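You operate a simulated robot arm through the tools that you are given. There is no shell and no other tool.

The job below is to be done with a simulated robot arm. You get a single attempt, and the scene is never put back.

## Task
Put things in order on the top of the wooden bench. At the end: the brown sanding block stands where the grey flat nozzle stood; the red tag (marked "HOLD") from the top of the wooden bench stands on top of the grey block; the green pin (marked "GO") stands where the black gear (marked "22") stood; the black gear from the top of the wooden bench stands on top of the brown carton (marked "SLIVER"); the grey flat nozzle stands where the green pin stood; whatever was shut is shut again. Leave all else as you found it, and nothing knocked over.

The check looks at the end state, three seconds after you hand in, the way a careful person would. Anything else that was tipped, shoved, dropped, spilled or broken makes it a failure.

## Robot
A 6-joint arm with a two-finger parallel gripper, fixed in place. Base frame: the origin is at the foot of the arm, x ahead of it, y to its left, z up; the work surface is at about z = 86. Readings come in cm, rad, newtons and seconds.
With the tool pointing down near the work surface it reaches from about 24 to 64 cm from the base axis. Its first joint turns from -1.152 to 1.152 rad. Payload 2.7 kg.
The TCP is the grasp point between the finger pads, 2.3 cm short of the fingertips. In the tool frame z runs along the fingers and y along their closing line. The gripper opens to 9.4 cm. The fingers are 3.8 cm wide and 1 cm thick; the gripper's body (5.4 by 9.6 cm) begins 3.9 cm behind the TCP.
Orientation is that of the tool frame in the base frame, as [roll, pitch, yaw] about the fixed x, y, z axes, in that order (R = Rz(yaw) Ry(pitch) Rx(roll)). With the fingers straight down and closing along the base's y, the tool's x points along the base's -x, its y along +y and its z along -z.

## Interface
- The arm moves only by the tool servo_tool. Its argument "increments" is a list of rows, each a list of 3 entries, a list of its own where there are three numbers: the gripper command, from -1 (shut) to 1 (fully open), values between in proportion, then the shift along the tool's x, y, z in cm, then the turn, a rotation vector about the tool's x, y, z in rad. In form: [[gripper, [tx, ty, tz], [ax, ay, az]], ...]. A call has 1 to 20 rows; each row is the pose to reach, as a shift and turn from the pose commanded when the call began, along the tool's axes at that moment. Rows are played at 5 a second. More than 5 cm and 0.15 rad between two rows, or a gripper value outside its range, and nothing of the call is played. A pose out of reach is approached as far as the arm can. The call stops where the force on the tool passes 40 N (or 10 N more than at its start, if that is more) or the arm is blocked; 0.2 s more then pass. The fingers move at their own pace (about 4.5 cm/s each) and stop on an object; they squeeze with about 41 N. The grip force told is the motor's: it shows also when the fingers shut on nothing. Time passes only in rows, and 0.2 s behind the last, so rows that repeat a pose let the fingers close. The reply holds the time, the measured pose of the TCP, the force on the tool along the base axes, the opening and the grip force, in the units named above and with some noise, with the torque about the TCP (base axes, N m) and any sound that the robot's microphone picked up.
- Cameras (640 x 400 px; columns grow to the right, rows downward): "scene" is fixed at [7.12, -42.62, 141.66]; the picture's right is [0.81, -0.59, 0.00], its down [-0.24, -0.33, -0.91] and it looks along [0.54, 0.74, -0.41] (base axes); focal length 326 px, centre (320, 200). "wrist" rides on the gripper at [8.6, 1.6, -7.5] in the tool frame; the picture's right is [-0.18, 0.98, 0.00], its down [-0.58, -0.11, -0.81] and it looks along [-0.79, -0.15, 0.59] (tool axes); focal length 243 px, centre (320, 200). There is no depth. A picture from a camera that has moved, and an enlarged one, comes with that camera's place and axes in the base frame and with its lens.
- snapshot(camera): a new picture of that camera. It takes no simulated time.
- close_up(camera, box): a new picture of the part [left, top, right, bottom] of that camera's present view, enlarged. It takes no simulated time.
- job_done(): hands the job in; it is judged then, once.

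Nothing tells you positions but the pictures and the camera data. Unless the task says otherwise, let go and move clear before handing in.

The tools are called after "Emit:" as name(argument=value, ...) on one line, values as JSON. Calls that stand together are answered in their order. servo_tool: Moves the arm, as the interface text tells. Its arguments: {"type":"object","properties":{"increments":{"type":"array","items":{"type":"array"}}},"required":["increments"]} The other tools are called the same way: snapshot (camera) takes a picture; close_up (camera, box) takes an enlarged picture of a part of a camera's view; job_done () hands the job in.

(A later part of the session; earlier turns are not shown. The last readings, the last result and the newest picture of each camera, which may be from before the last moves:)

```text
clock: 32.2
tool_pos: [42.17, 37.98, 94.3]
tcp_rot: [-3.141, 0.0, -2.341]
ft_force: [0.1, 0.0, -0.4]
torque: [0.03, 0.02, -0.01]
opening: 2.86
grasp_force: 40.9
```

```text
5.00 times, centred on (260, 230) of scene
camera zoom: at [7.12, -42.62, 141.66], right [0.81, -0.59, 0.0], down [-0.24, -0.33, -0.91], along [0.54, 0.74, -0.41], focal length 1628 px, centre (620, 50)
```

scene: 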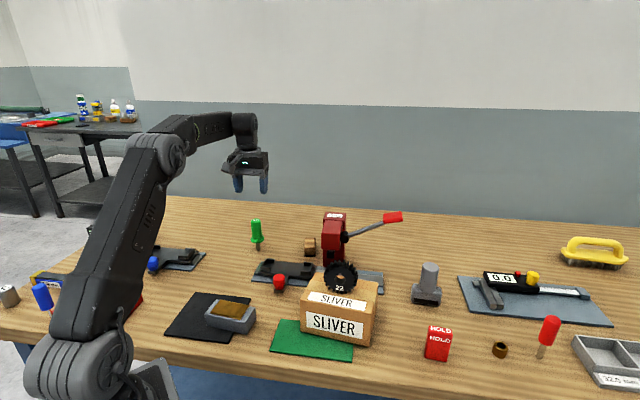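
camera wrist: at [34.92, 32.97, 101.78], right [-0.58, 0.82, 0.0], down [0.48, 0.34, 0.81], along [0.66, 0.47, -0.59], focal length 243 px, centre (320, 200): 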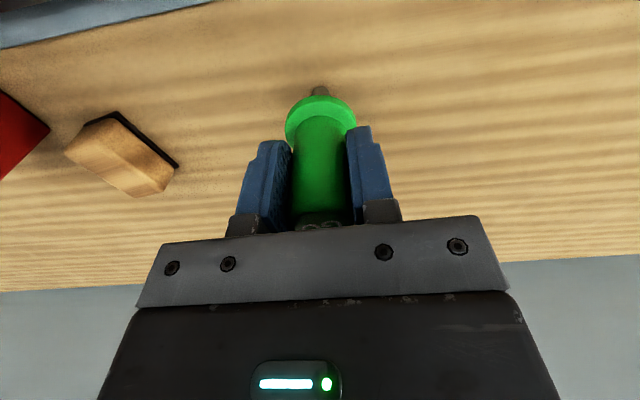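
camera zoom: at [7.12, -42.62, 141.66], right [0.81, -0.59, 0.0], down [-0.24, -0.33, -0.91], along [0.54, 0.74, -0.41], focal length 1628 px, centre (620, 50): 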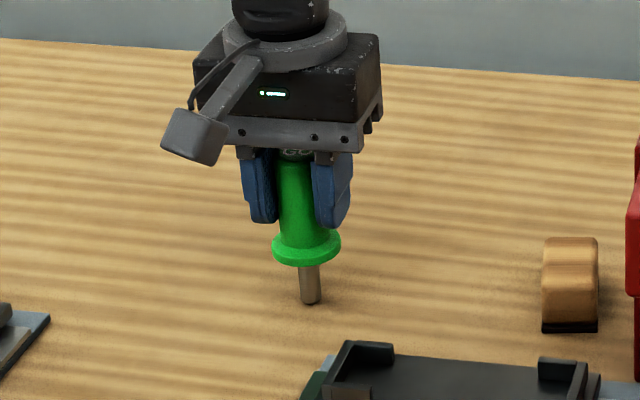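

The pin is held, opening 2.86 cm. I lift it and carry it to above the gear's old place.

Emit:
servo_tool(increments=[[-1, [0, 0, -1], [0, 0, 0]], [-1, [0, 0, -3], [0, 0, 0]], [-1, [0, 0, -6], [0, 0, 0]], [-1, [0, 0, -9], [0, 0, 0]], [-1, [0, 0, -11], [0, 0, 0]], [-1, [2.5, 1.19, -11], [0, 0, 0]], [-1, [5, 2.38, -11], [0, 0, 0]], [-1, [7.5, 3.57, -11], [0, 0, 0]], [-1, [10, 4.75, -11], [0, 0, 0]], [-1, [12.5, 5.94, -11], [0, 0, 0]], [-1, [15, 7.1, -11], [0, 0, 0]], [-1, [16.8, 7.95, -11], [0, 0, 0]], [-1, [17.56, 8.32, -11], [0, 0, 0]], [-1, [17.56, 8.32, -11], [0, 0, 0]]])

Emit:
snapshot(camera="wrist")

Emit:
close_up(camera="scene", box=[140, 170, 280, 320])

```text
clock: 35.2
tool_pos: [24.07, 31.19, 105.21]
tcp_rot: [-3.141, 0.0, -2.339]
ft_force: [-0.6, -0.4, -0.8]
torque: [-0.01, -0.01, -0.04]
opening: 2.87
grasp_force: 40.2
```

```text
taken
camera wrist: at [16.74, 26.16, 112.74], right [-0.58, 0.82, 0.0], down [0.48, 0.34, 0.81], along [0.66, 0.47, -0.59], focal length 243 px, centre (320, 200)
```

wrist: 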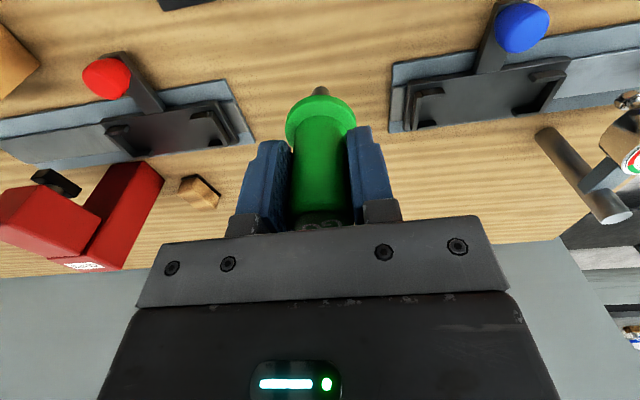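

```text
2.67 times, centred on (210, 245) of scene
camera zoom: at [7.12, -42.61, 141.66], right [0.81, -0.59, 0.0], down [-0.24, -0.33, -0.91], along [0.54, 0.74, -0.41], focal length 868 px, centre (613, 80)
```

zoom: 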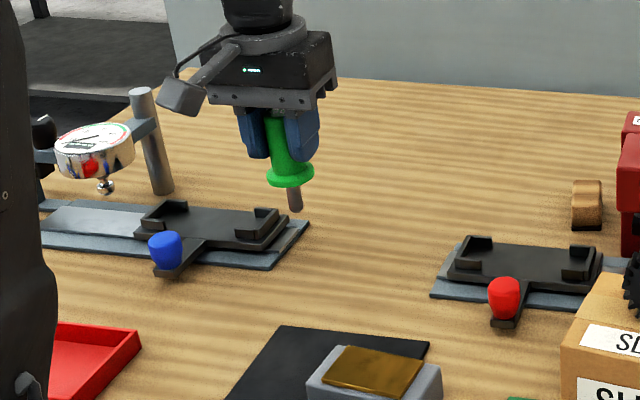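

Emit:
servo_tool(increments=[[-1, [0, 0, 3], [0, 0, 0]], [-1, [0, 0, 6], [0, 0, 0]], [-1, [0, 0, 8.5], [0, 0, 0]], [-1, [0, 0, 10], [0, 0, 0]], [-1, [0, 0, 10.7], [0, 0, 0]], [-1, [0, 0, 10.85], [0, 0, 0]], [-1, [0, 0, 10.85], [0, 0, 0]]])

Emit:
close_up(camera="scene", box=[160, 220, 260, 300])

```text
clock: 36.8
tool_pos: [24.06, 31.24, 94.37]
tcp_rot: [3.141, 0.0, -2.341]
ft_force: [0.6, 0.9, -0.5]
torque: [0.02, 0.03, -0.02]
opening: 2.87
grasp_force: 41.0
```

```text
5.00 times, centred on (210, 260) of scene
camera zoom: at [7.12, -42.61, 141.66], right [0.81, -0.59, 0.0], down [-0.24, -0.33, -0.91], along [0.54, 0.74, -0.41], focal length 1628 px, centre (870, -100)
```

zoom: 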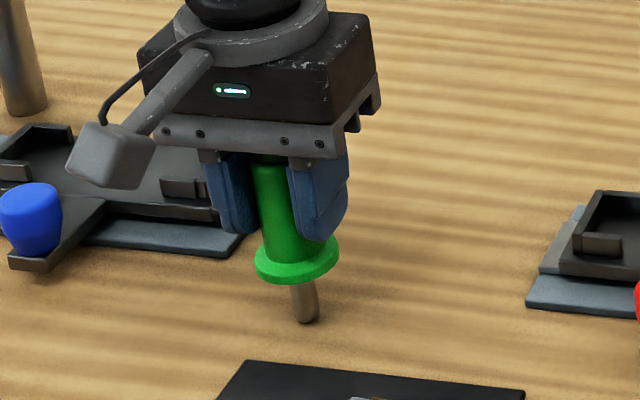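

Emit:
servo_tool(increments=[[-1, [0, 0, 0.08], [0, 0, 0]], [-1, [0, 0, 0.15], [0, 0, 0]], [-1, [0, 0, 0.15], [0, 0, 0]]])

Emit:
close_up(camera="wrist", box=[220, 60, 420, 240])

```text
clock: 37.6
tool_pos: [23.98, 31.3, 94.41]
tcp_rot: [-3.141, 0.0, -2.341]
ft_force: [-1.6, -4.0, 13.7]
torque: [-0.39, 0.18, 0.0]
opening: 2.85
grasp_force: 40.8
```

```text
2.22 times, centred on (320, 150) of wrist
camera zoom: at [16.75, 26.19, 101.82], right [-0.58, 0.82, 0.0], down [0.48, 0.34, 0.81], along [0.66, 0.47, -0.59], focal length 539 px, centre (320, 311)
```

zoom: 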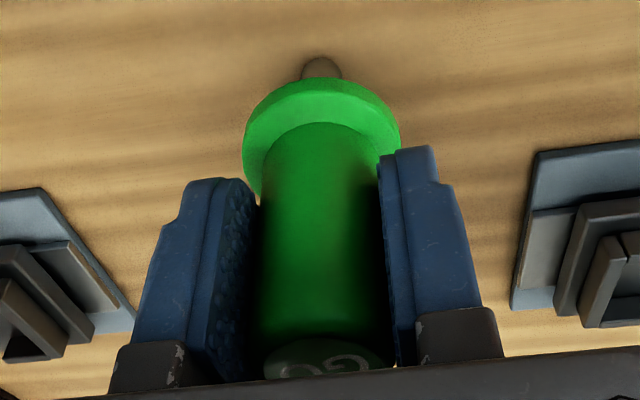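

Contact with the bench (about 14 N). I back off a little before letting go.

Emit:
servo_tool(increments=[[-1, [0, 0, -0.1], [0, 0, 0]], [-1, [0, 0, -0.1], [0, 0, 0]], [-1, [0, 0, -0.1], [0, 0, 0]]])

```text
clock: 38.4
tool_pos: [24.11, 31.21, 94.24]
tcp_rot: [3.142, 0.0, -2.341]
ft_force: [0.4, 0.3, -0.2]
torque: [0.03, -0.02, 0.0]
opening: 2.9
grasp_force: 40.8
```

Emit:
servo_tool(increments=[[-1, [0, 0, 0.04], [0, 0, 0]], [-1, [0, 0, 0.04], [0, 0, 0]], [-0.6, [0, 0, 0.04], [0, 0, 0]], [-0.42, [0, 0, 0.04], [0, 0, 0]], [-0.38, [0, 0, 0.04], [0, 0, 0]], [-0.34, [0, 0, 0.04], [0, 0, 0]], [-0.3, [0, 0, 0.04], [0, 0, 0]], [-0.24, [0, 0, 0.04], [0, 0, 0]], [-0.16, [0, 0, 0.04], [0, 0, 0]], [-0.05, [0, 0, 0.04], [0, 0, 0]], [0.1, [0, 0, 0.04], [0, 0, 0]], [0.3, [0, 0, 0.04], [0, 0, 0]], [0.3, [0, 0, 0.04], [0, 0, 0]]])

Emit:
snapshot(camera="wrist")

Emit:
close_up(camera="scene", box=[160, 220, 260, 300])

```text
clock: 41.2
tool_pos: [24.07, 31.28, 94.36]
tcp_rot: [3.14, -0.001, -2.34]
ft_force: [0.4, 0.0, -0.2]
torque: [-0.01, 0.0, 0.02]
opening: 6.13
grasp_force: 0.2
```

```text
taken
camera wrist: at [16.75, 26.19, 101.84], right [-0.58, 0.82, 0.0], down [0.48, 0.34, 0.81], along [0.66, 0.47, -0.59], focal length 243 px, centre (320, 200)
```

wrist: 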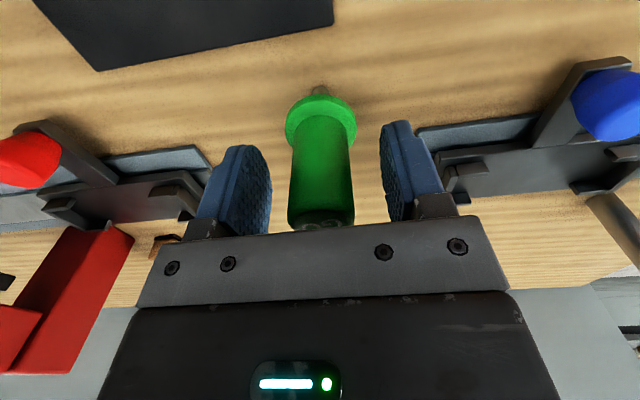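

```text
5.00 times, centred on (210, 260) of scene
camera zoom: at [7.12, -42.62, 141.66], right [0.81, -0.59, 0.0], down [-0.24, -0.33, -0.91], along [0.54, 0.74, -0.41], focal length 1628 px, centre (870, -100)
```

zoom: 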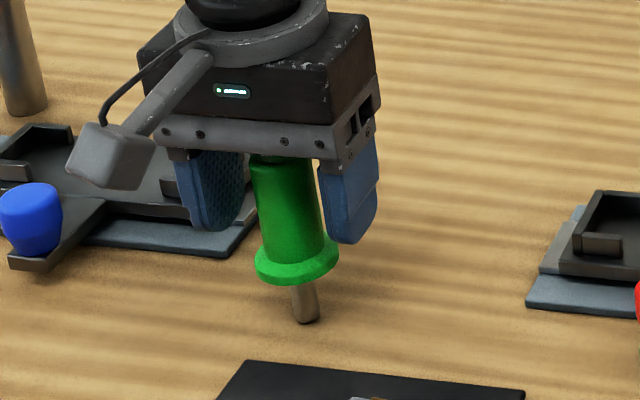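

The pin stands on its own. I raise clear and confirm.

Emit:
servo_tool(increments=[[0.3, [0, 0, -1], [0, 0, 0]], [0.3, [0, 0, -3], [0, 0, 0]], [0.3, [0, 0, -6], [0, 0, 0]], [0.3, [0, 0, -10], [0, 0, 0]], [0.3, [0, 0, -15], [0, 0, 0]], [0.3, [0, 0, -15], [0, 0, 0]]])

Emit:
snapshot(camera="wrist")

Emit:
snapshot(camera="scene")

Emit:
close_up(camera="wrist", box=[0, 0, 320, 200])

```text
clock: 42.6
tool_pos: [24.1, 31.1, 109.35]
tcp_rot: [3.14, -0.001, -2.339]
ft_force: [0.0, -0.4, 0.2]
torque: [0.01, 0.03, 0.01]
opening: 6.11
grasp_force: 0.1
```

```text
taken
camera wrist: at [16.8, 26.1, 116.86], right [-0.58, 0.82, 0.0], down [0.48, 0.34, 0.81], along [0.66, 0.47, -0.59], focal length 243 px, centre (320, 200)
```

wrist: 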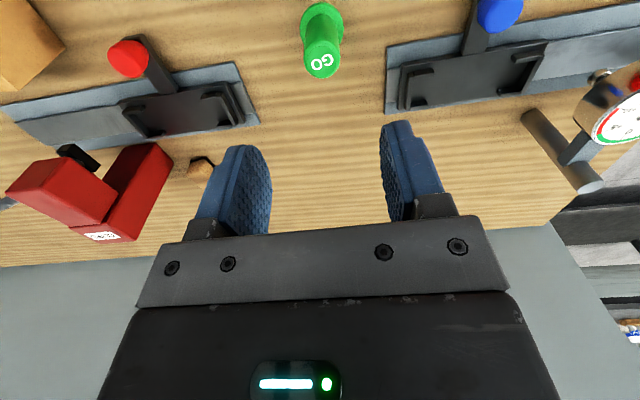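

```text
taken
```

scene: 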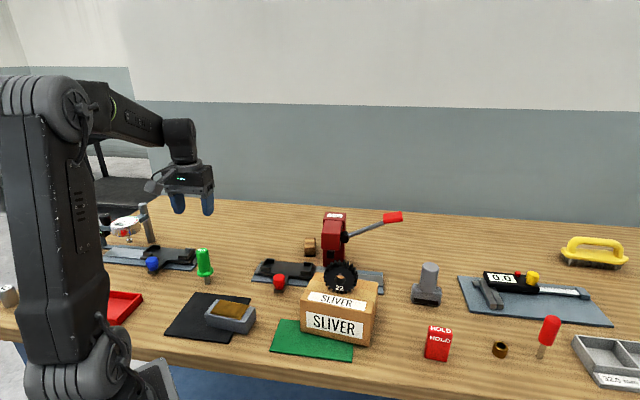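

```text
2.00 times, centred on (160, 100) of wrist
camera zoom: at [16.8, 26.1, 116.86], right [-0.58, 0.82, 0.0], down [0.48, 0.34, 0.81], along [0.66, 0.47, -0.59], focal length 485 px, centre (640, 400)
```

zoom: 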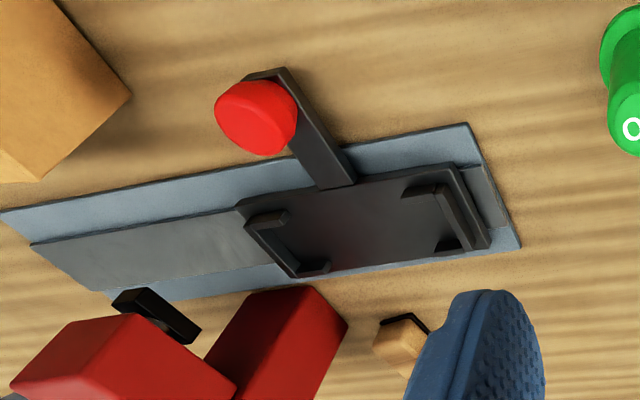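

The pin stands where the gear was and everything else is undisturbed. Now the nozzle: I cross over high, above the carton and gear, to a spot just short of it.

Emit:
servo_tool(increments=[[0.5, [0.25, -3.9, -2.6], [0, 0, 0.07]], [0.5, [0.5, -7.8, -2.6], [0, 0, 0.14]], [0.5, [0.76, -11.6, -2.6], [0, 0, 0.21]], [0.5, [1.0, -15.5, -2.6], [0, 0, 0.28]], [0.5, [1.26, -19.4, -2.6], [0, 0, 0.35]], [0.5, [1.5, -23.2, -2.6], [0, 0, 0.42]], [0.5, [1.77, -27.1, -2.6], [0, 0, 0.49]], [0.5, [2.0, -31, -2.6], [0, 0, 0.56]], [0.5, [2.27, -34.9, -2.6], [0, 0, 0.63]], [0.5, [2.5, -38.7, -2.6], [0, 0, 0.7]], [0.5, [2.78, -42.6, -2.6], [0, 0, 0.77]], [0.5, [3.03, -46.5, -2.6], [0, 0, 0.84]], [0.5, [3.29, -50.37, -2.6], [0, 0, 0.909]], [0.5, [3.29, -50.37, -2.6], [0, 0, 0.909]]])

Emit:
snapshot(camera="wrist")

Emit:
snapshot(camera="scene")

```text
clock: 45.6
tool_pos: [57.8, -6.18, 111.86]
tcp_rot: [-3.14, -0.002, 3.031]
ft_force: [0.3, 0.8, 0.7]
torque: [0.01, -0.01, 0.03]
opening: 7.04
grasp_force: 0.1
```

```text
taken
camera wrist: at [49.38, -3.55, 119.34], right [0.29, 0.96, 0.0], down [0.57, -0.17, 0.81], along [0.77, -0.23, -0.59], focal length 243 px, centre (320, 200)
```

wrist: 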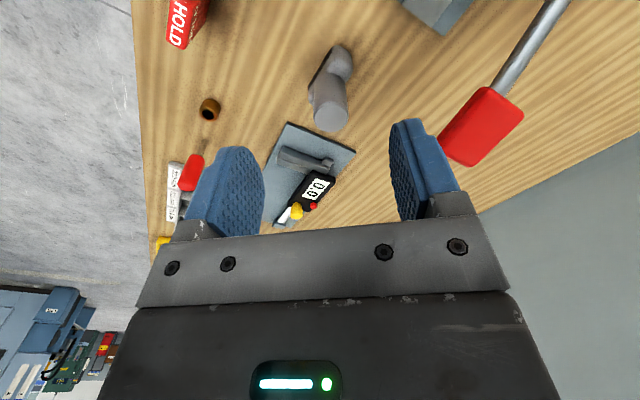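

```text
taken
```

scene: 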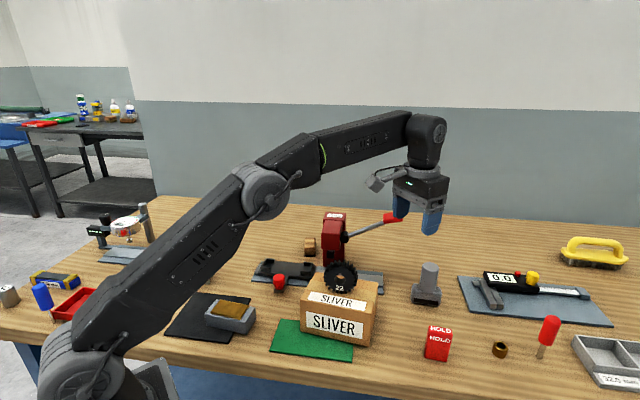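

Emit:
close_up(camera="wrist", box=[270, 20, 390, 150])

```text
3.08 times, centred on (330, 85) of wrist
camera zoom: at [49.38, -3.55, 119.34], right [0.29, 0.96, 0.0], down [0.57, -0.17, 0.81], along [0.77, -0.23, -0.59], focal length 746 px, centre (289, 554)
```

zoom: 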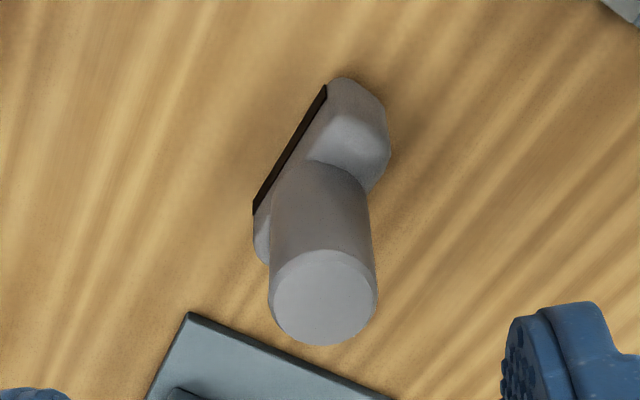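

The nozzle's cylinder is centred at about (65.0, -7.2), 3.8 cm across, with its top at z 96.4; the lever handle is well off at (65, 5.5). I test the straight-down reach by moving out over the nozzle at z 105.

Emit:
servo_tool(increments=[[0.5, [-2, 0, 3], [0, 0, 0]], [0.5, [-4, -0.1, 5], [0, 0, 0]], [0.5, [-6, -0.17, 6.9], [0, 0, 0]], [0.5, [-7.26, -0.17, 6.9], [0, 0, 0]], [0.5, [-7.26, -0.17, 6.9], [0, 0, 0]]])

Emit:
snapshot(camera="wrist")

Emit:
snapshot(camera="scene")

```text
clock: 46.8
tool_pos: [61.87, -6.98, 104.4]
tcp_rot: [-3.141, -0.001, 3.033]
ft_force: [-0.2, -0.8, 1.3]
torque: [0.0, 0.0, 0.02]
opening: 7.06
grasp_force: 0.0
out of reach, approached as far as the arm can: row 2, 3, 4, 5
```

```text
taken
camera wrist: at [53.31, -4.4, 111.96], right [0.29, 0.96, 0.0], down [0.57, -0.17, 0.81], along [0.77, -0.23, -0.59], focal length 243 px, centre (320, 200)
```

wrist: 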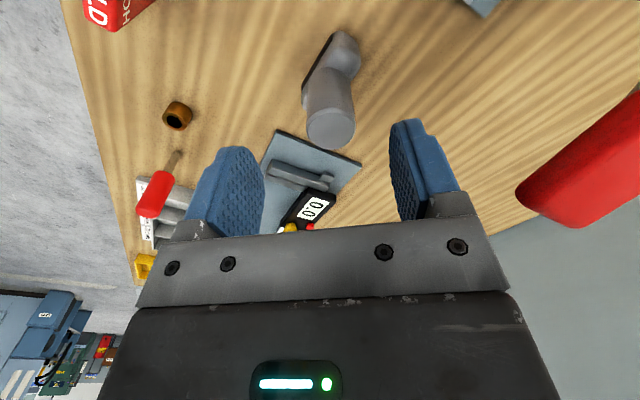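

```text
taken
```

scene: 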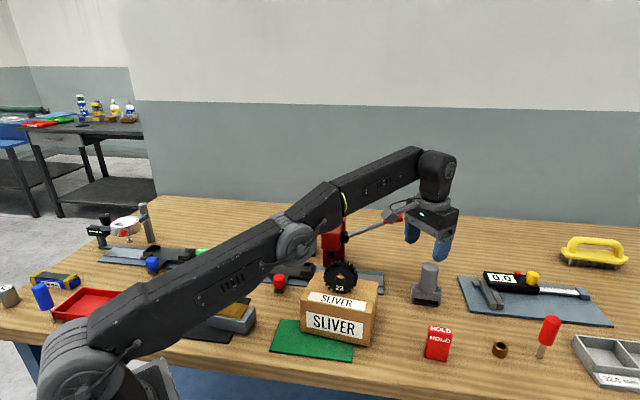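

Straight down at this height the arm only gets to about 62 cm, so I will use a small outward tilt (0.2 rad) for the nozzle. I back off first to see where the commanded pose is.

Emit:
servo_tool(increments=[[0.5, [2.5, 0, 0], [0, 0, 0]], [0.5, [5, 0, 0], [0, 0, 0]], [0.5, [5, 0, 0], [0, 0, 0]]])

```text
clock: 47.6
tool_pos: [56.97, -6.34, 104.45]
tcp_rot: [-3.141, 0.002, 3.033]
ft_force: [-0.1, 0.0, -0.1]
torque: [-0.01, 0.02, 0.02]
opening: 7.05
grasp_force: 0.1
```

Emit:
servo_tool(increments=[[0.5, [0, 0, 0], [0, 0, -0.14]], [0.5, [0, 0, 0], [0, 0, -0.28]], [0.5, [0, 0, 0], [0, 0, -0.409]], [0.5, [0, 0, 0], [0, 0, -0.409]]])

Emit:
servo_tool(increments=[[0.5, [0, 0, 0], [0, -0.1, 0]], [0.5, [0, 0, 0], [0, -0.2, 0]], [0.5, [0, 0, 0], [0, -0.2, 0]]])

Emit:
snapshot(camera="wrist")

Emit:
snapshot(camera="scene")

```text
clock: 48.6
tool_pos: [56.88, -6.43, 104.43]
tcp_rot: [-3.141, 0.001, -2.841]
ft_force: [0.1, 0.1, 0.0]
torque: [0.01, 0.01, 0.01]
opening: 7.06
grasp_force: 0.1
```

```text
clock: 49.4
tool_pos: [56.84, -6.46, 104.53]
tcp_rot: [3.141, 0.201, -2.841]
ft_force: [-0.6, 0.4, -0.6]
torque: [-0.02, -0.01, -0.02]
opening: 7.04
grasp_force: 0.1
```

```text
taken
camera wrist: at [46.7, -7.79, 110.1], right [-0.12, 0.99, 0.04], down [0.42, 0.02, 0.91], along [0.9, 0.12, -0.42], focal length 243 px, centre (320, 200)
```

wrist: 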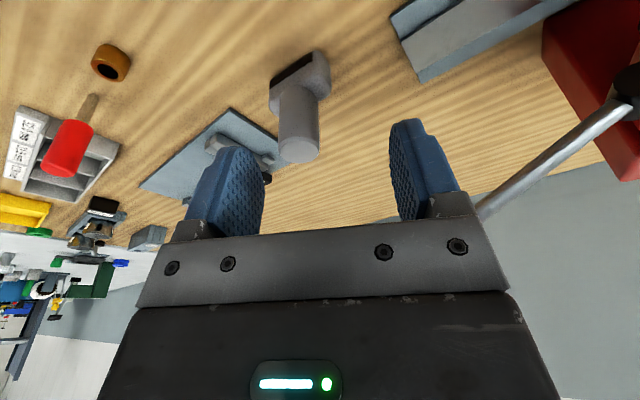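

```text
taken
```

scene: 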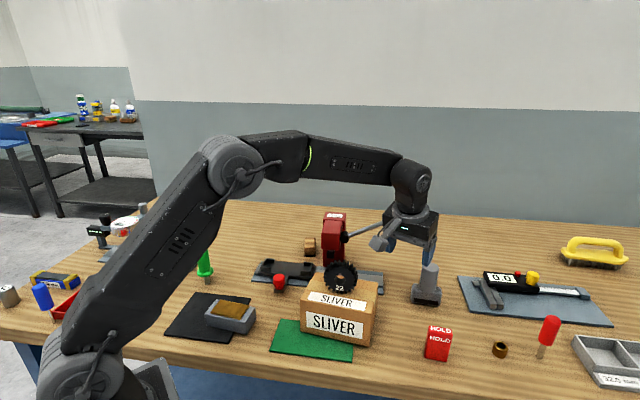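

The tilt is right: fingers point outward. I move to just above the nozzle.

Emit:
servo_tool(increments=[[0.5, [-1.64, -0.79, 1.4], [0, 0, 0]], [0.5, [-3.28, -1.57, 2.81], [0, 0, 0]], [0.5, [-4.91, -2.36, 4.2], [0, 0, 0]], [0.5, [-6.55, -3.14, 5.62], [0, 0, 0]], [0.5, [-6.55, -3.14, 5.62], [0, 0, 0]]])

Emit:
snapshot(camera="wrist")

Emit:
snapshot(camera="scene")

```text
clock: 50.6
tool_pos: [65.03, -7.17, 100.22]
tcp_rot: [-3.142, 0.198, -2.843]
ft_force: [0.6, -0.8, 0.3]
torque: [-0.04, -0.01, 0.01]
opening: 7.03
grasp_force: 0.0
```

```text
taken
camera wrist: at [54.84, -8.51, 105.85], right [-0.12, 0.99, 0.04], down [0.42, 0.02, 0.91], along [0.9, 0.12, -0.42], focal length 243 px, centre (320, 200)
```

wrist: 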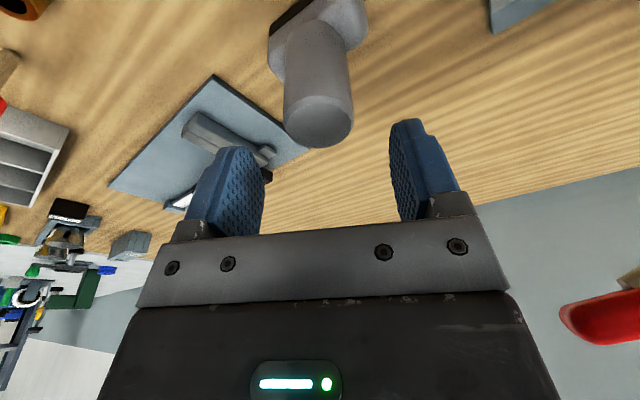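

```text
taken
```

scene: 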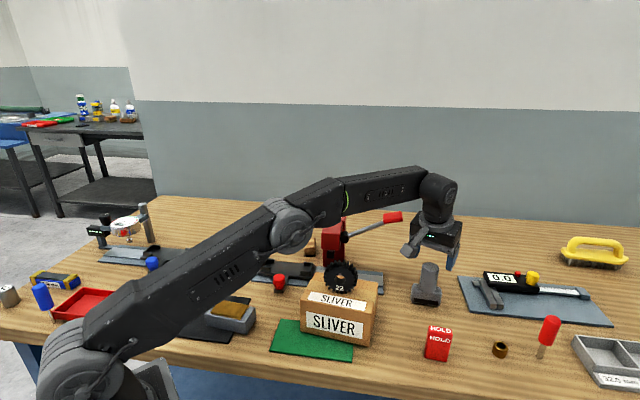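

The TCP is right over the cylinder. I descend straight down 6.6 cm, then close.

Emit:
servo_tool(increments=[[0.5, [0.4, 0.08, 1.96], [0, 0, 0]], [0.5, [0.8, 0.08, 3.92], [0, 0, 0]], [0.5, [1.1, 0.08, 5.4], [0, 0, 0]], [0.5, [1.317, 0.08, 6.467], [0, 0, 0]], [0.5, [1.317, 0.08, 6.467], [0, 0, 0]]])

Emit:
snapshot(camera="wrist")

Emit:
close_up(camera="scene", box=[270, 160, 490, 330])

```text
clock: 51.8
tool_pos: [64.92, -7.14, 93.54]
tcp_rot: [-3.141, 0.201, -2.842]
ft_force: [-0.3, 0.8, 0.1]
torque: [0.02, 0.0, -0.01]
opening: 7.05
grasp_force: 0.1
```

```text
taken
camera wrist: at [54.81, -8.47, 99.28], right [-0.12, 0.99, 0.04], down [0.42, 0.02, 0.91], along [0.9, 0.12, -0.42], focal length 243 px, centre (320, 200)
```

wrist: 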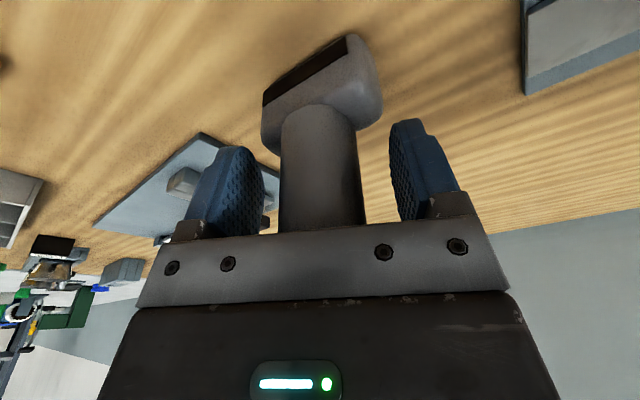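

```text
2.35 times, centred on (380, 245) of scene
camera zoom: at [7.12, -42.62, 141.66], right [0.81, -0.59, 0.0], down [-0.24, -0.33, -0.91], along [0.54, 0.74, -0.41], focal length 766 px, centre (179, 94)
```

zoom: 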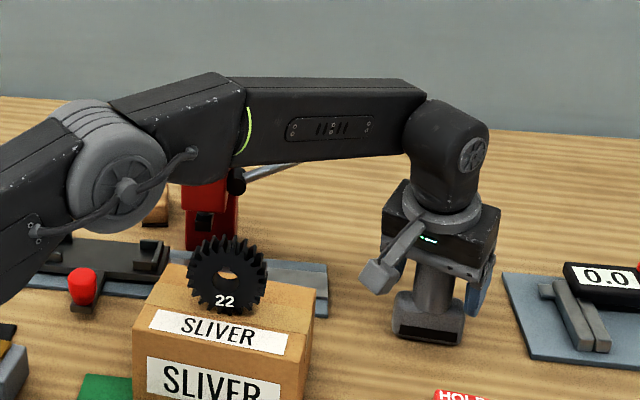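

The cylinder is centred between the fingers and the base is clear below them. I close gently.

Emit:
servo_tool(increments=[[0.3, [0, 0, 0], [0, 0, 0]], [0.15, [0, 0, 0], [0, 0, 0]], [0.0, [0, 0, 0], [0, 0, 0]], [-0.1, [0, 0, 0], [0, 0, 0]], [-0.2, [0, 0, 0], [0, 0, 0]], [-0.35, [0, 0, 0], [0, 0, 0]], [-0.6, [0, 0, 0], [0, 0, 0]], [-1, [0, 0, 0], [0, 0, 0]], [-1, [0, 0, 0], [0, 0, 0]], [-1, [0, 0, 0], [0, 0, 0]]])

Emit:
snapshot(camera="wrist")

```text
clock: 54.0
tool_pos: [64.97, -7.16, 93.76]
tcp_rot: [-3.141, 0.2, -2.841]
ft_force: [0.3, 0.3, -0.1]
torque: [-0.05, 0.03, 0.01]
opening: 3.72
grasp_force: 41.1
```

```text
taken
camera wrist: at [54.81, -8.47, 99.29], right [-0.12, 0.99, 0.04], down [0.42, 0.02, 0.91], along [0.9, 0.12, -0.42], focal length 243 px, centre (320, 200)
```

wrist: 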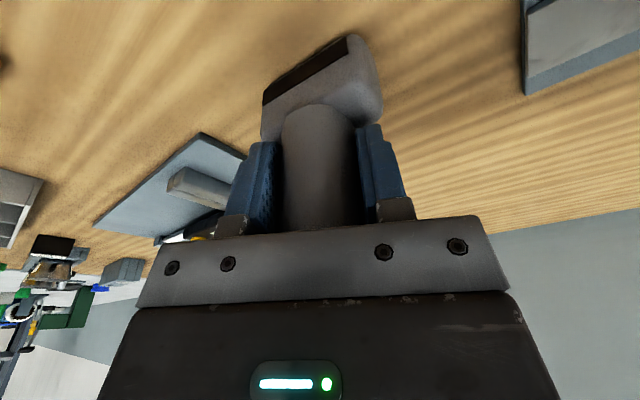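

The nozzle is held at 3.72 cm. I lift it, bring it inward and up to z 112, well clear of everything.

Emit:
servo_tool(increments=[[-1, [-0.2, 0, -1.0], [0, 0, 0]], [-1, [-0.758, 0, -3.724], [0, 0, 0]], [-1, [0.256, 0.866, -6.142], [0, 0, 0]], [-1, [1.271, 1.732, -8.56], [0, 0, 0]], [-1, [2.285, 2.598, -10.977], [0, 0, 0]], [-1, [3.335, 4.145, -13.913], [0, 0, 0]], [-1, [4.384, 5.693, -16.85], [0, 0, 0]], [-1, [5.434, 7.24, -19.784], [0, 0, 0]], [-1, [5.434, 7.24, -19.784], [0, 0, 0]]])

Emit:
snapshot(camera="scene")

Emit:
snapshot(camera="wrist")

```text
clock: 56.0
tool_pos: [53.78, -2.82, 111.88]
tcp_rot: [3.141, 0.2, -2.842]
ft_force: [0.8, -0.1, -0.4]
torque: [0.02, 0.02, -0.04]
opening: 3.74
grasp_force: 41.2
```

```text
taken
```

scene: 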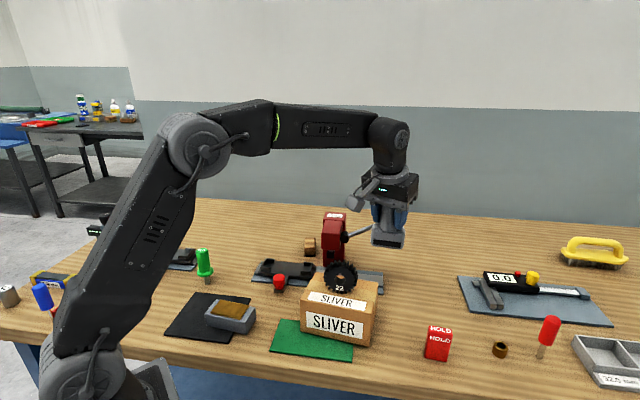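

```text
taken
camera wrist: at [43.76, -4.23, 117.53], right [-0.12, 0.99, 0.04], down [0.42, 0.02, 0.91], along [0.9, 0.12, -0.42], focal length 243 px, centre (320, 200)
```

wrist: 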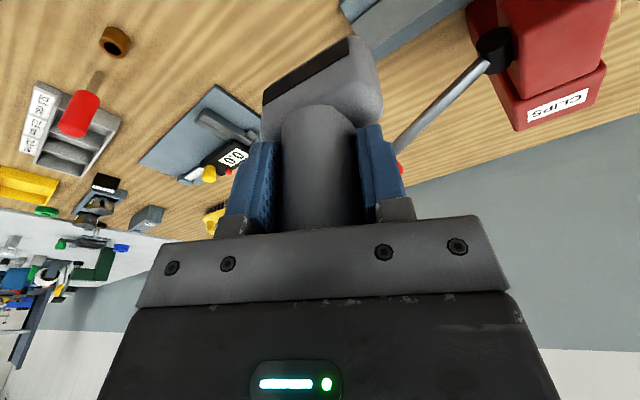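

Emit:
servo_tool(increments=[[-1, [-0.1, 4.26, 0.02], [0, 0, 0]], [-1, [-0.2, 8.51, 0.04], [0, 0, 0]], [-1, [-0.29, 12.77, 0.06], [0, 0, 0]], [-1, [-0.39, 17.03, 0.08], [0, 0, 0]], [-1, [-0.49, 21.28, 0.1], [0, 0, 0]], [-1, [-0.59, 25.54, 0.12], [0, 0, 0]], [-1, [-0.68, 29.8, 0.14], [0, 0, 0]], [-1, [-0.78, 34.05, 0.16], [0, 0, 0]], [-1, [-0.88, 38.31, 0.18], [0, 0, 0]], [-1, [-0.95, 41.2, 0.19], [0, 0, 0]], [-1, [-0.98, 42.56, 0.2], [0, 0, 0]], [-1, [-0.98, 42.56, 0.2], [0, 0, 0]]])

Emit:
snapshot(camera="scene")

Emit:
snapshot(camera="wrist")

```text
clock: 58.6
tool_pos: [42.29, 38.09, 111.9]
tcp_rot: [3.141, 0.2, -2.84]
ft_force: [0.1, -0.2, -1.0]
torque: [0.02, -0.03, -0.03]
opening: 3.67
grasp_force: 41.1
```

```text
taken
```

scene: 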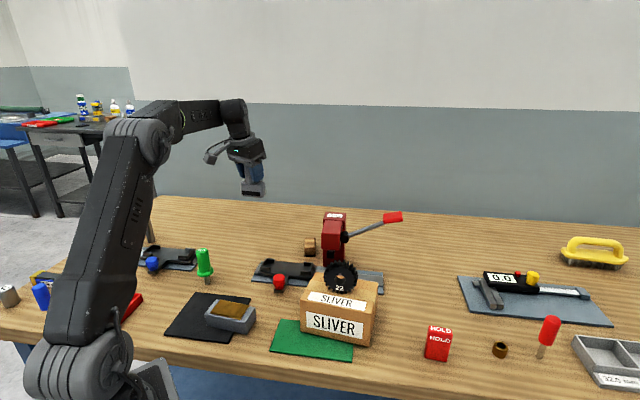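

```text
taken
camera wrist: at [32.21, 36.69, 117.57], right [-0.12, 0.99, 0.04], down [0.42, 0.02, 0.91], along [0.9, 0.12, -0.42], focal length 243 px, centre (320, 200)
```

wrist: 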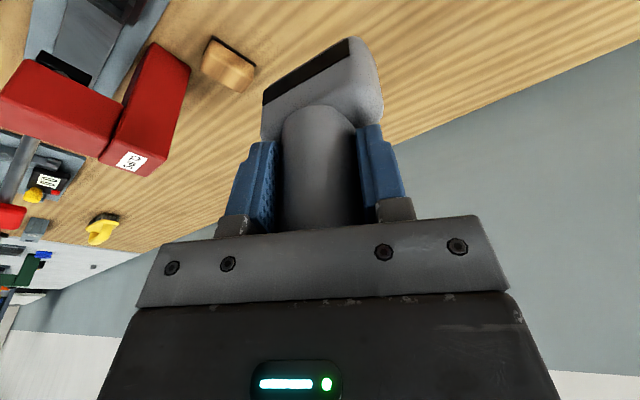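

The nozzle is above the pin's old place. I lower it.

Emit:
servo_tool(increments=[[-1, [0.8, 0, 3.92], [0, 0, 0]], [-1, [1.6, 0, 7.84], [0, 0, 0]], [-1, [2.4, 0, 11.76], [0, 0, 0]], [-1, [2.99, 0, 14.7], [0, 0, 0]], [-1, [3.39, 0, 16.66], [0, 0, 0]], [-1, [3.55, 0, 17.44], [0, 0, 0]], [-1, [3.55, 0, 17.44], [0, 0, 0]]])

Emit:
close_up(camera="scene", box=[210, 190, 310, 270])

```text
clock: 60.2
tool_pos: [42.26, 37.99, 94.18]
tcp_rot: [-3.141, 0.2, -2.841]
ft_force: [-0.1, -0.7, -0.2]
torque: [0.0, 0.01, 0.01]
opening: 3.71
grasp_force: 40.6
```

```text
5.00 times, centred on (260, 230) of scene
camera zoom: at [7.12, -42.61, 141.66], right [0.81, -0.59, 0.0], down [-0.24, -0.33, -0.91], along [0.54, 0.74, -0.41], focal length 1628 px, centre (620, 50)
```

zoom: 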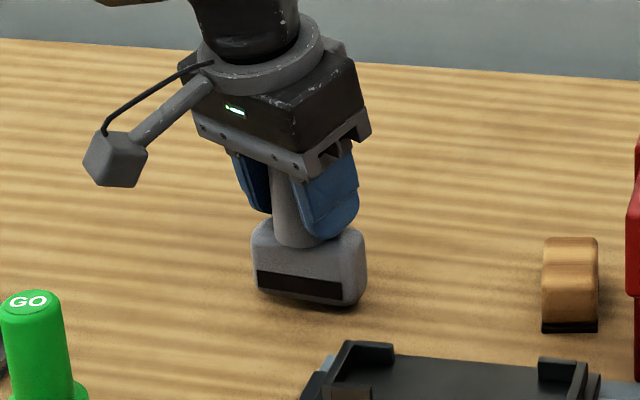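

Emit:
servo_tool(increments=[[-1, [0.06, 0, 0.29], [0, 0, 0]], [-1, [0.07, 0, 0.36], [0, 0, 0]], [-1, [0.07, 0, 0.36], [0, 0, 0]]])

Emit:
servo_tool(increments=[[-1, [0.02, 0, 0.1], [0, 0, 0]], [-1, [0.02, 0, 0.1], [0, 0, 0]], [-1, [0.02, 0, 0.1], [0, 0, 0]]])

```text
clock: 61.0
tool_pos: [42.33, 38.0, 93.91]
tcp_rot: [3.141, 0.201, -2.841]
ft_force: [-0.7, 0.8, -0.7]
torque: [-0.01, -0.02, 0.01]
opening: 3.7
grasp_force: 41.0
```

```text
clock: 61.8
tool_pos: [42.3, 38.07, 93.72]
tcp_rot: [3.14, 0.201, -2.841]
ft_force: [0.5, 0.0, 0.1]
torque: [-0.03, 0.02, 0.02]
opening: 3.71
grasp_force: 40.8
```

Emit:
servo_tool(increments=[[-1, [0.016, 0, 0.08], [0, 0, 0]], [-1, [0.016, 0, 0.08], [0, 0, 0]], [-1, [0.016, 0, 0.08], [0, 0, 0]]])

Emit:
close_up(camera="scene", box=[220, 210, 300, 265])

```text
clock: 62.6
tool_pos: [42.34, 38.01, 93.73]
tcp_rot: [-3.141, 0.201, -2.843]
ft_force: [0.3, -0.5, 1.1]
torque: [-0.07, -0.06, 0.01]
opening: 3.67
grasp_force: 41.2
```

```text
7.27 times, centred on (260, 238) of scene
camera zoom: at [7.12, -42.62, 141.66], right [0.81, -0.59, 0.0], down [-0.24, -0.33, -0.91], along [0.54, 0.74, -0.41], focal length 2368 px, centre (756, -73)
```

zoom: 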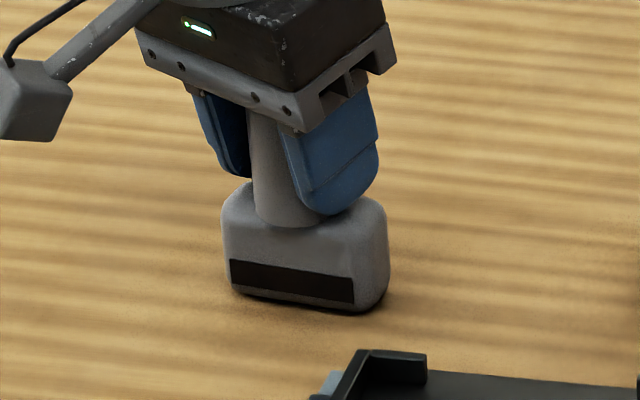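

Emit:
servo_tool(increments=[[-1, [0.01, 0, 0.05], [0, 0, 0]], [-1, [0.01, 0, 0.05], [0, 0, 0]], [-1, [0.01, 0, 0.05], [0, 0, 0]]])

```text
clock: 63.4
tool_pos: [42.28, 37.96, 93.61]
tcp_rot: [-3.142, 0.201, -2.84]
ft_force: [-0.5, -1.2, 8.9]
torque: [-0.25, -0.01, 0.08]
opening: 3.68
grasp_force: 40.8
```

Contact. I ease off slightly and release slowly.

Emit:
servo_tool(increments=[[-1, [-0.008, 0, -0.04], [0, 0, 0]], [-1, [-0.008, 0, -0.04], [0, 0, 0]], [-0.5, [-0.008, 0, -0.04], [0, 0, 0]], [-0.22, [-0.008, 0, -0.04], [0, 0, 0]], [-0.18, [-0.008, 0, -0.04], [0, 0, 0]], [-0.14, [-0.008, 0, -0.04], [0, 0, 0]], [-0.08, [-0.008, 0, -0.04], [0, 0, 0]], [0, [-0.008, 0, -0.04], [0, 0, 0]], [0.15, [-0.008, 0, -0.04], [0, 0, 0]], [0.3, [-0.008, 0, -0.04], [0, 0, 0]], [0.5, [-0.008, 0, -0.04], [0, 0, 0]], [0.5, [-0.008, 0, -0.04], [0, 0, 0]]])

Emit:
snapshot(camera="wrist")

Emit:
close_up(camera="scene", box=[210, 190, 310, 270])

```text
clock: 66.0
tool_pos: [42.33, 38.05, 93.64]
tcp_rot: [-3.141, 0.202, -2.842]
ft_force: [0.2, 0.3, 0.4]
torque: [0.02, -0.03, 0.01]
opening: 7.07
grasp_force: 0.1
```

```text
taken
camera wrist: at [32.15, 36.64, 99.25], right [-0.12, 0.99, 0.04], down [0.42, 0.02, 0.91], along [0.9, 0.12, -0.42], focal length 243 px, centre (320, 200)
```

wrist: 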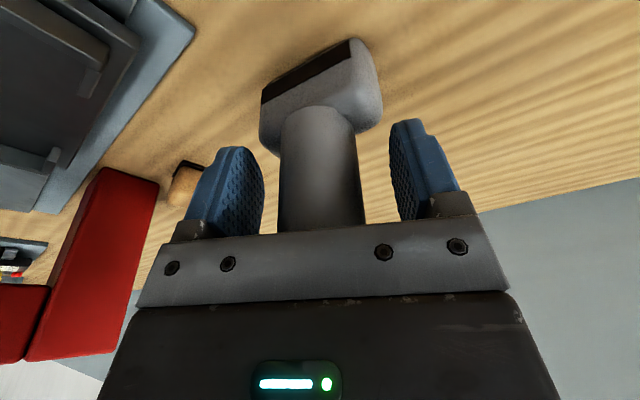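

```text
5.00 times, centred on (260, 230) of scene
camera zoom: at [7.12, -42.62, 141.66], right [0.81, -0.59, 0.0], down [-0.24, -0.33, -0.91], along [0.54, 0.74, -0.41], focal length 1628 px, centre (620, 50)
```

zoom: 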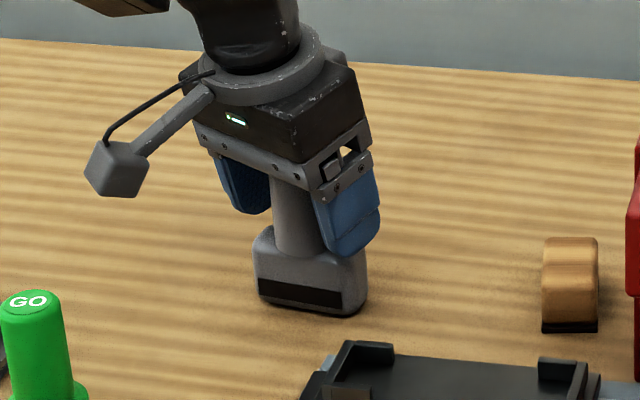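

The nozzle stands. I move straight up and clear.

Emit:
servo_tool(increments=[[0.5, [-0.2, 0, -0.98], [0, 0, 0]], [0.5, [-0.6, 0, -2.94], [0, 0, 0]], [0.5, [-1.2, 0, -5.88], [0, 0, 0]], [0.5, [-2.0, 0, -9.8], [0, 0, 0]], [0.5, [-2.8, 0, -13.72], [0, 0, 0]], [0.5, [-3.4, 0, -16.66], [0, 0, 0]], [0.5, [-3.4, 0, -16.66], [0, 0, 0]]])

Emit:
snapshot(camera="wrist")

Emit:
snapshot(camera="scene")

```text
clock: 67.6
tool_pos: [42.36, 37.9, 110.57]
tcp_rot: [3.141, 0.2, -2.841]
ft_force: [0.2, 0.7, 0.0]
torque: [-0.01, 0.0, -0.03]
opening: 7.05
grasp_force: 0.1
```

```text
taken
camera wrist: at [32.25, 36.52, 116.24], right [-0.12, 0.99, 0.04], down [0.42, 0.02, 0.91], along [0.9, 0.12, -0.42], focal length 243 px, centre (320, 200)
```

wrist: 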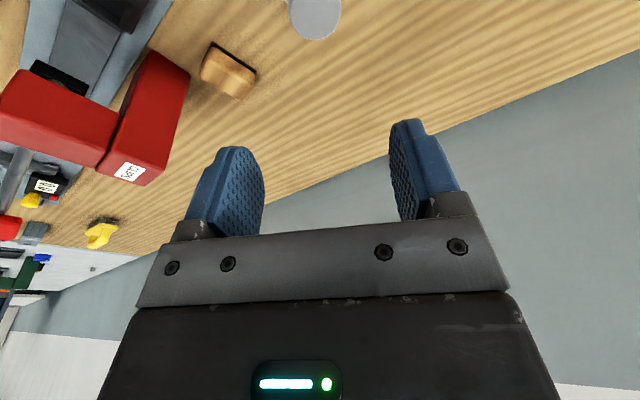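

```text
taken
```

scene: 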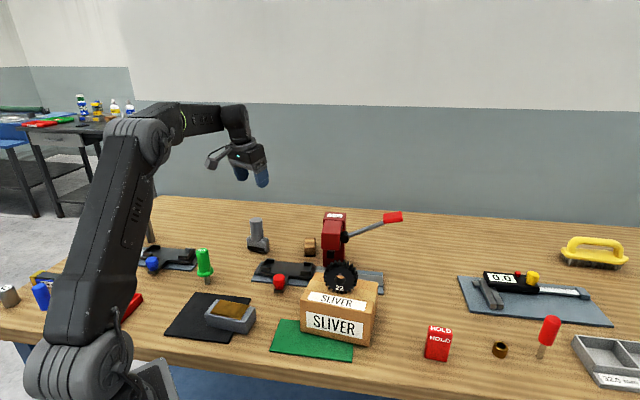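

The nozzle stands at the pin's old place. Next, the sanding block: I grip it across its long side with the gripper leaning away from the press, so I turn the tool to face about -37° and come over it.

Emit:
servo_tool(increments=[[1, [-0.5, -1, 0], [0.0236, 0, 0.1158]], [1, [-1.5, -2.8, 0], [0.0472, 0, 0.2315]], [1, [-2.6, -4.7, 0.2], [0.0707, 0, 0.3473]], [1, [-3.8, -6.6, 1], [0.0943, 0, 0.463]], [1, [-5, -8.5, 2.5], [0.1179, 0, 0.5788]], [1, [-6, -10.4, 4.5], [0.1415, 0, 0.6945]], [1, [-7, -12, 6.5], [0.165, 0, 0.8103]], [1, [-7.795, -13.09, 8.293], [0.1886, 0, 0.926]], [1, [-7.795, -13.09, 8.293], [0.1886, 0, 0.926]]])

Emit:
snapshot(camera="wrist")

Emit:
snapshot(camera="scene")

```text
clock: 69.6
tool_pos: [55.23, 28.34, 104.04]
tcp_rot: [3.141, 0.2, 2.496]
ft_force: [-0.3, -0.3, -0.3]
torque: [0.01, 0.01, 0.0]
opening: 9.4
grasp_force: 0.0
```

```text
taken
camera wrist: at [48.05, 35.63, 109.62], right [0.74, 0.68, 0.04], down [0.26, -0.33, 0.91], along [0.62, -0.66, -0.42], focal length 243 px, centre (320, 200)
```

wrist: 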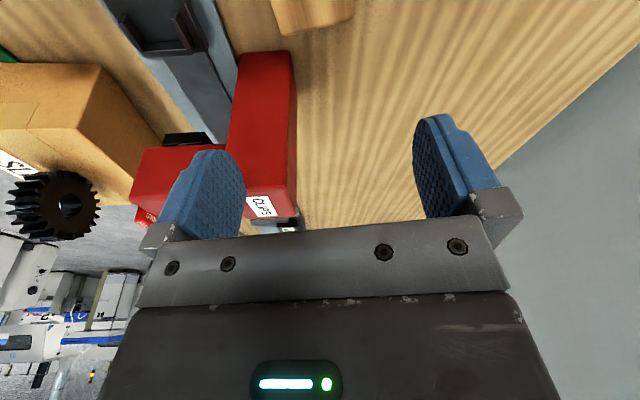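

```text
taken
```

scene: 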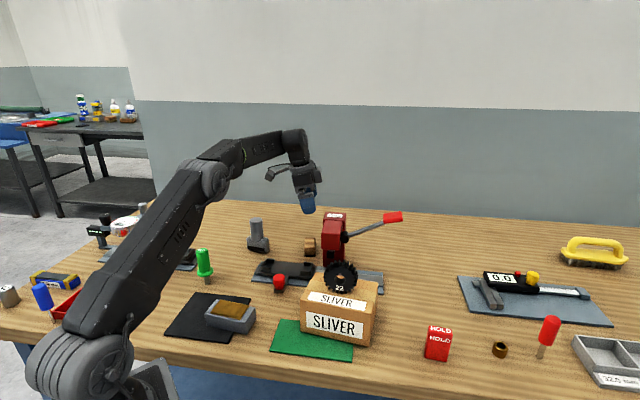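

Emit:
close_up(camera="wrist", box=[200, 0, 420, 140])

```text
2.86 times, centred on (310, 70) of wrist
camera zoom: at [48.05, 35.63, 109.62], right [0.74, 0.68, 0.04], down [0.26, -0.33, 0.91], along [0.62, -0.66, -0.42], focal length 693 px, centre (349, 571)
```

zoom: 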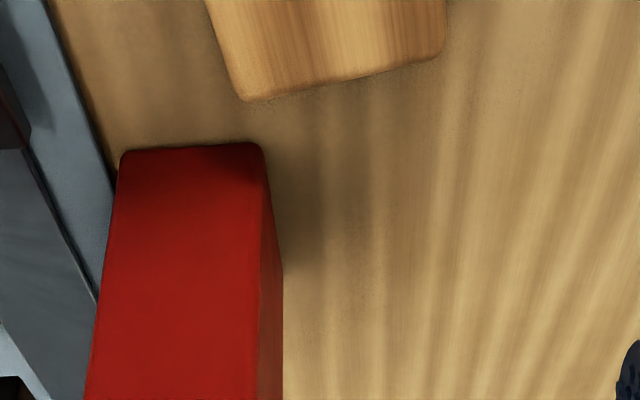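

The block's far edge runs along azimuth 54°, matching the closing line, and the press post is over 3 cm from it. I narrow the fingers to 8 cm and descend around the block.

Emit:
servo_tool(increments=[[0.7, [0.795, 0, 3.92], [0, 0, 0]], [0.7, [1.59, 0, 7.84], [0, 0, 0]], [0.7, [2.285, 0, 11.27], [0, 0, 0]], [0.7, [2.68, 0, 13.23], [0, 0, 0]], [0.7, [2.68, 0, 13.23], [0, 0, 0]]])

Emit:
snapshot(camera="wrist")

Emit:
close_up(camera="scene", box=[230, 180, 400, 300])

```text
clock: 70.8
tool_pos: [55.32, 28.21, 90.39]
tcp_rot: [-3.141, 0.2, 2.497]
ft_force: [0.9, -0.1, 0.4]
torque: [-0.01, -0.01, -0.01]
opening: 7.98
grasp_force: 0.0
```

```text
taken
camera wrist: at [48.02, 35.58, 96.07], right [0.73, 0.68, 0.04], down [0.26, -0.33, 0.91], along [0.63, -0.66, -0.42], focal length 243 px, centre (320, 200)
```

wrist: 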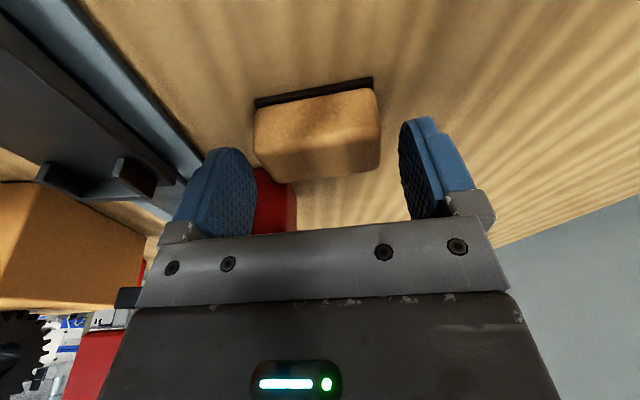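

```text
3.33 times, centred on (315, 240) of scene
camera zoom: at [7.12, -42.62, 141.66], right [0.81, -0.59, 0.0], down [-0.24, -0.33, -0.91], along [0.54, 0.74, -0.41], focal length 1086 px, centre (337, 67)
```

zoom: 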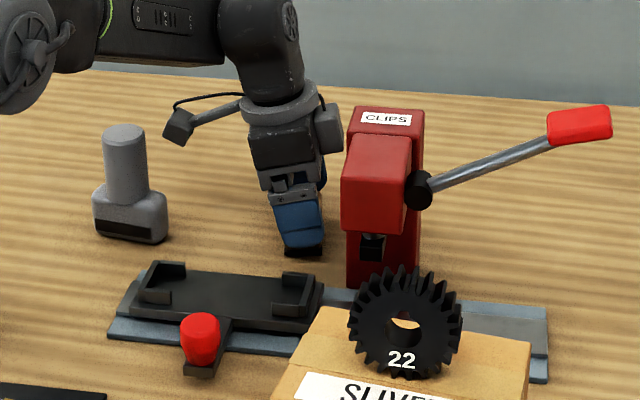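

The block lies between the fingers, within about 1 mm of centre. I go down the last 1.4 cm.

Emit:
servo_tool(increments=[[0.7, [0.14, -0.1, 0.69], [0, 0, 0]], [0.7, [0.22, -0.1, 1.1], [0, 0, 0]], [0.7, [0.278, -0.1, 1.372], [0, 0, 0]], [0.7, [0.278, -0.1, 1.372], [0, 0, 0]]])

Emit:
snapshot(camera="wrist")

Emit:
close_up(camera="scene", box=[260, 200, 360, 280])

```text
clock: 71.8
tool_pos: [55.1, 28.22, 89.05]
tcp_rot: [-3.14, 0.201, 2.496]
ft_force: [0.5, -0.6, 0.6]
torque: [0.02, 0.02, -0.02]
opening: 7.98
grasp_force: 0.0
```

```text
taken
camera wrist: at [47.91, 35.48, 94.71], right [0.73, 0.68, 0.04], down [0.26, -0.33, 0.91], along [0.63, -0.66, -0.42], focal length 243 px, centre (320, 200)
```

wrist: 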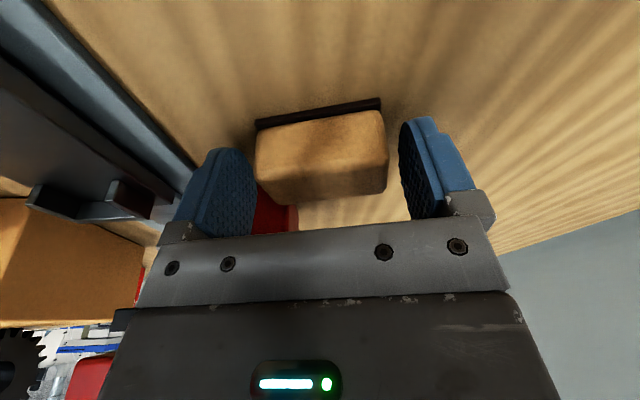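

```text
5.00 times, centred on (310, 240) of scene
camera zoom: at [7.12, -42.62, 141.66], right [0.81, -0.59, 0.0], down [-0.24, -0.33, -0.91], along [0.54, 0.74, -0.41], focal length 1628 px, centre (370, 0)
```

zoom: 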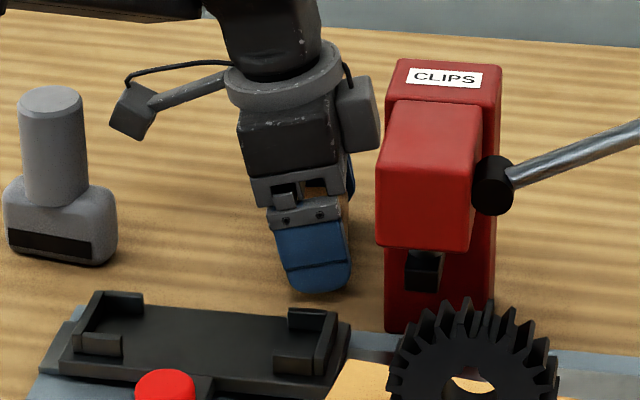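

Emit:
servo_tool(increments=[[0.6, [0, 0, 0], [0, 0, 0]], [0.5, [0, 0, 0], [0, 0, 0]], [0.4, [0, 0, 0], [0, 0, 0]], [0.3, [0, 0, 0], [0, 0, 0]], [0.2, [0, 0, 0], [0, 0, 0]], [0.0, [0, 0, 0], [0, 0, 0]], [-0.4, [0, 0, 0], [0, 0, 0]], [-1, [0, 0, 0], [0, 0, 0]], [-1, [0, 0, 0], [0, 0, 0]], [-1, [0, 0, 0], [0, 0, 0]]])

Emit:
snapshot(camera="wrist")

```text
clock: 74.0
tool_pos: [55.07, 28.12, 89.14]
tcp_rot: [3.141, 0.2, 2.497]
ft_force: [1.1, -0.1, 0.3]
torque: [0.01, -0.01, 0.02]
opening: 5.93
grasp_force: 40.7
```

```text
taken
camera wrist: at [47.92, 35.48, 94.73], right [0.73, 0.68, 0.04], down [0.26, -0.33, 0.91], along [0.63, -0.66, -0.42], focal length 243 px, centre (320, 200)
```

wrist: 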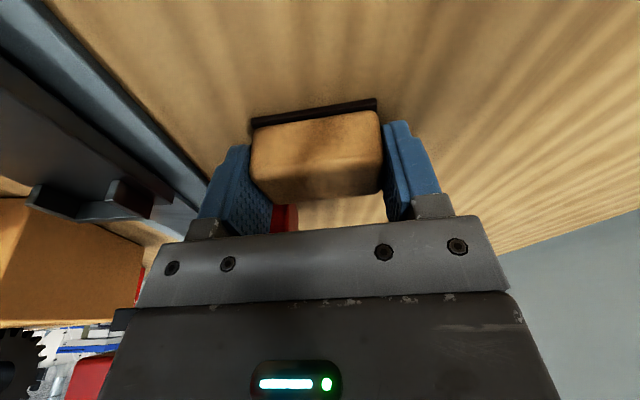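

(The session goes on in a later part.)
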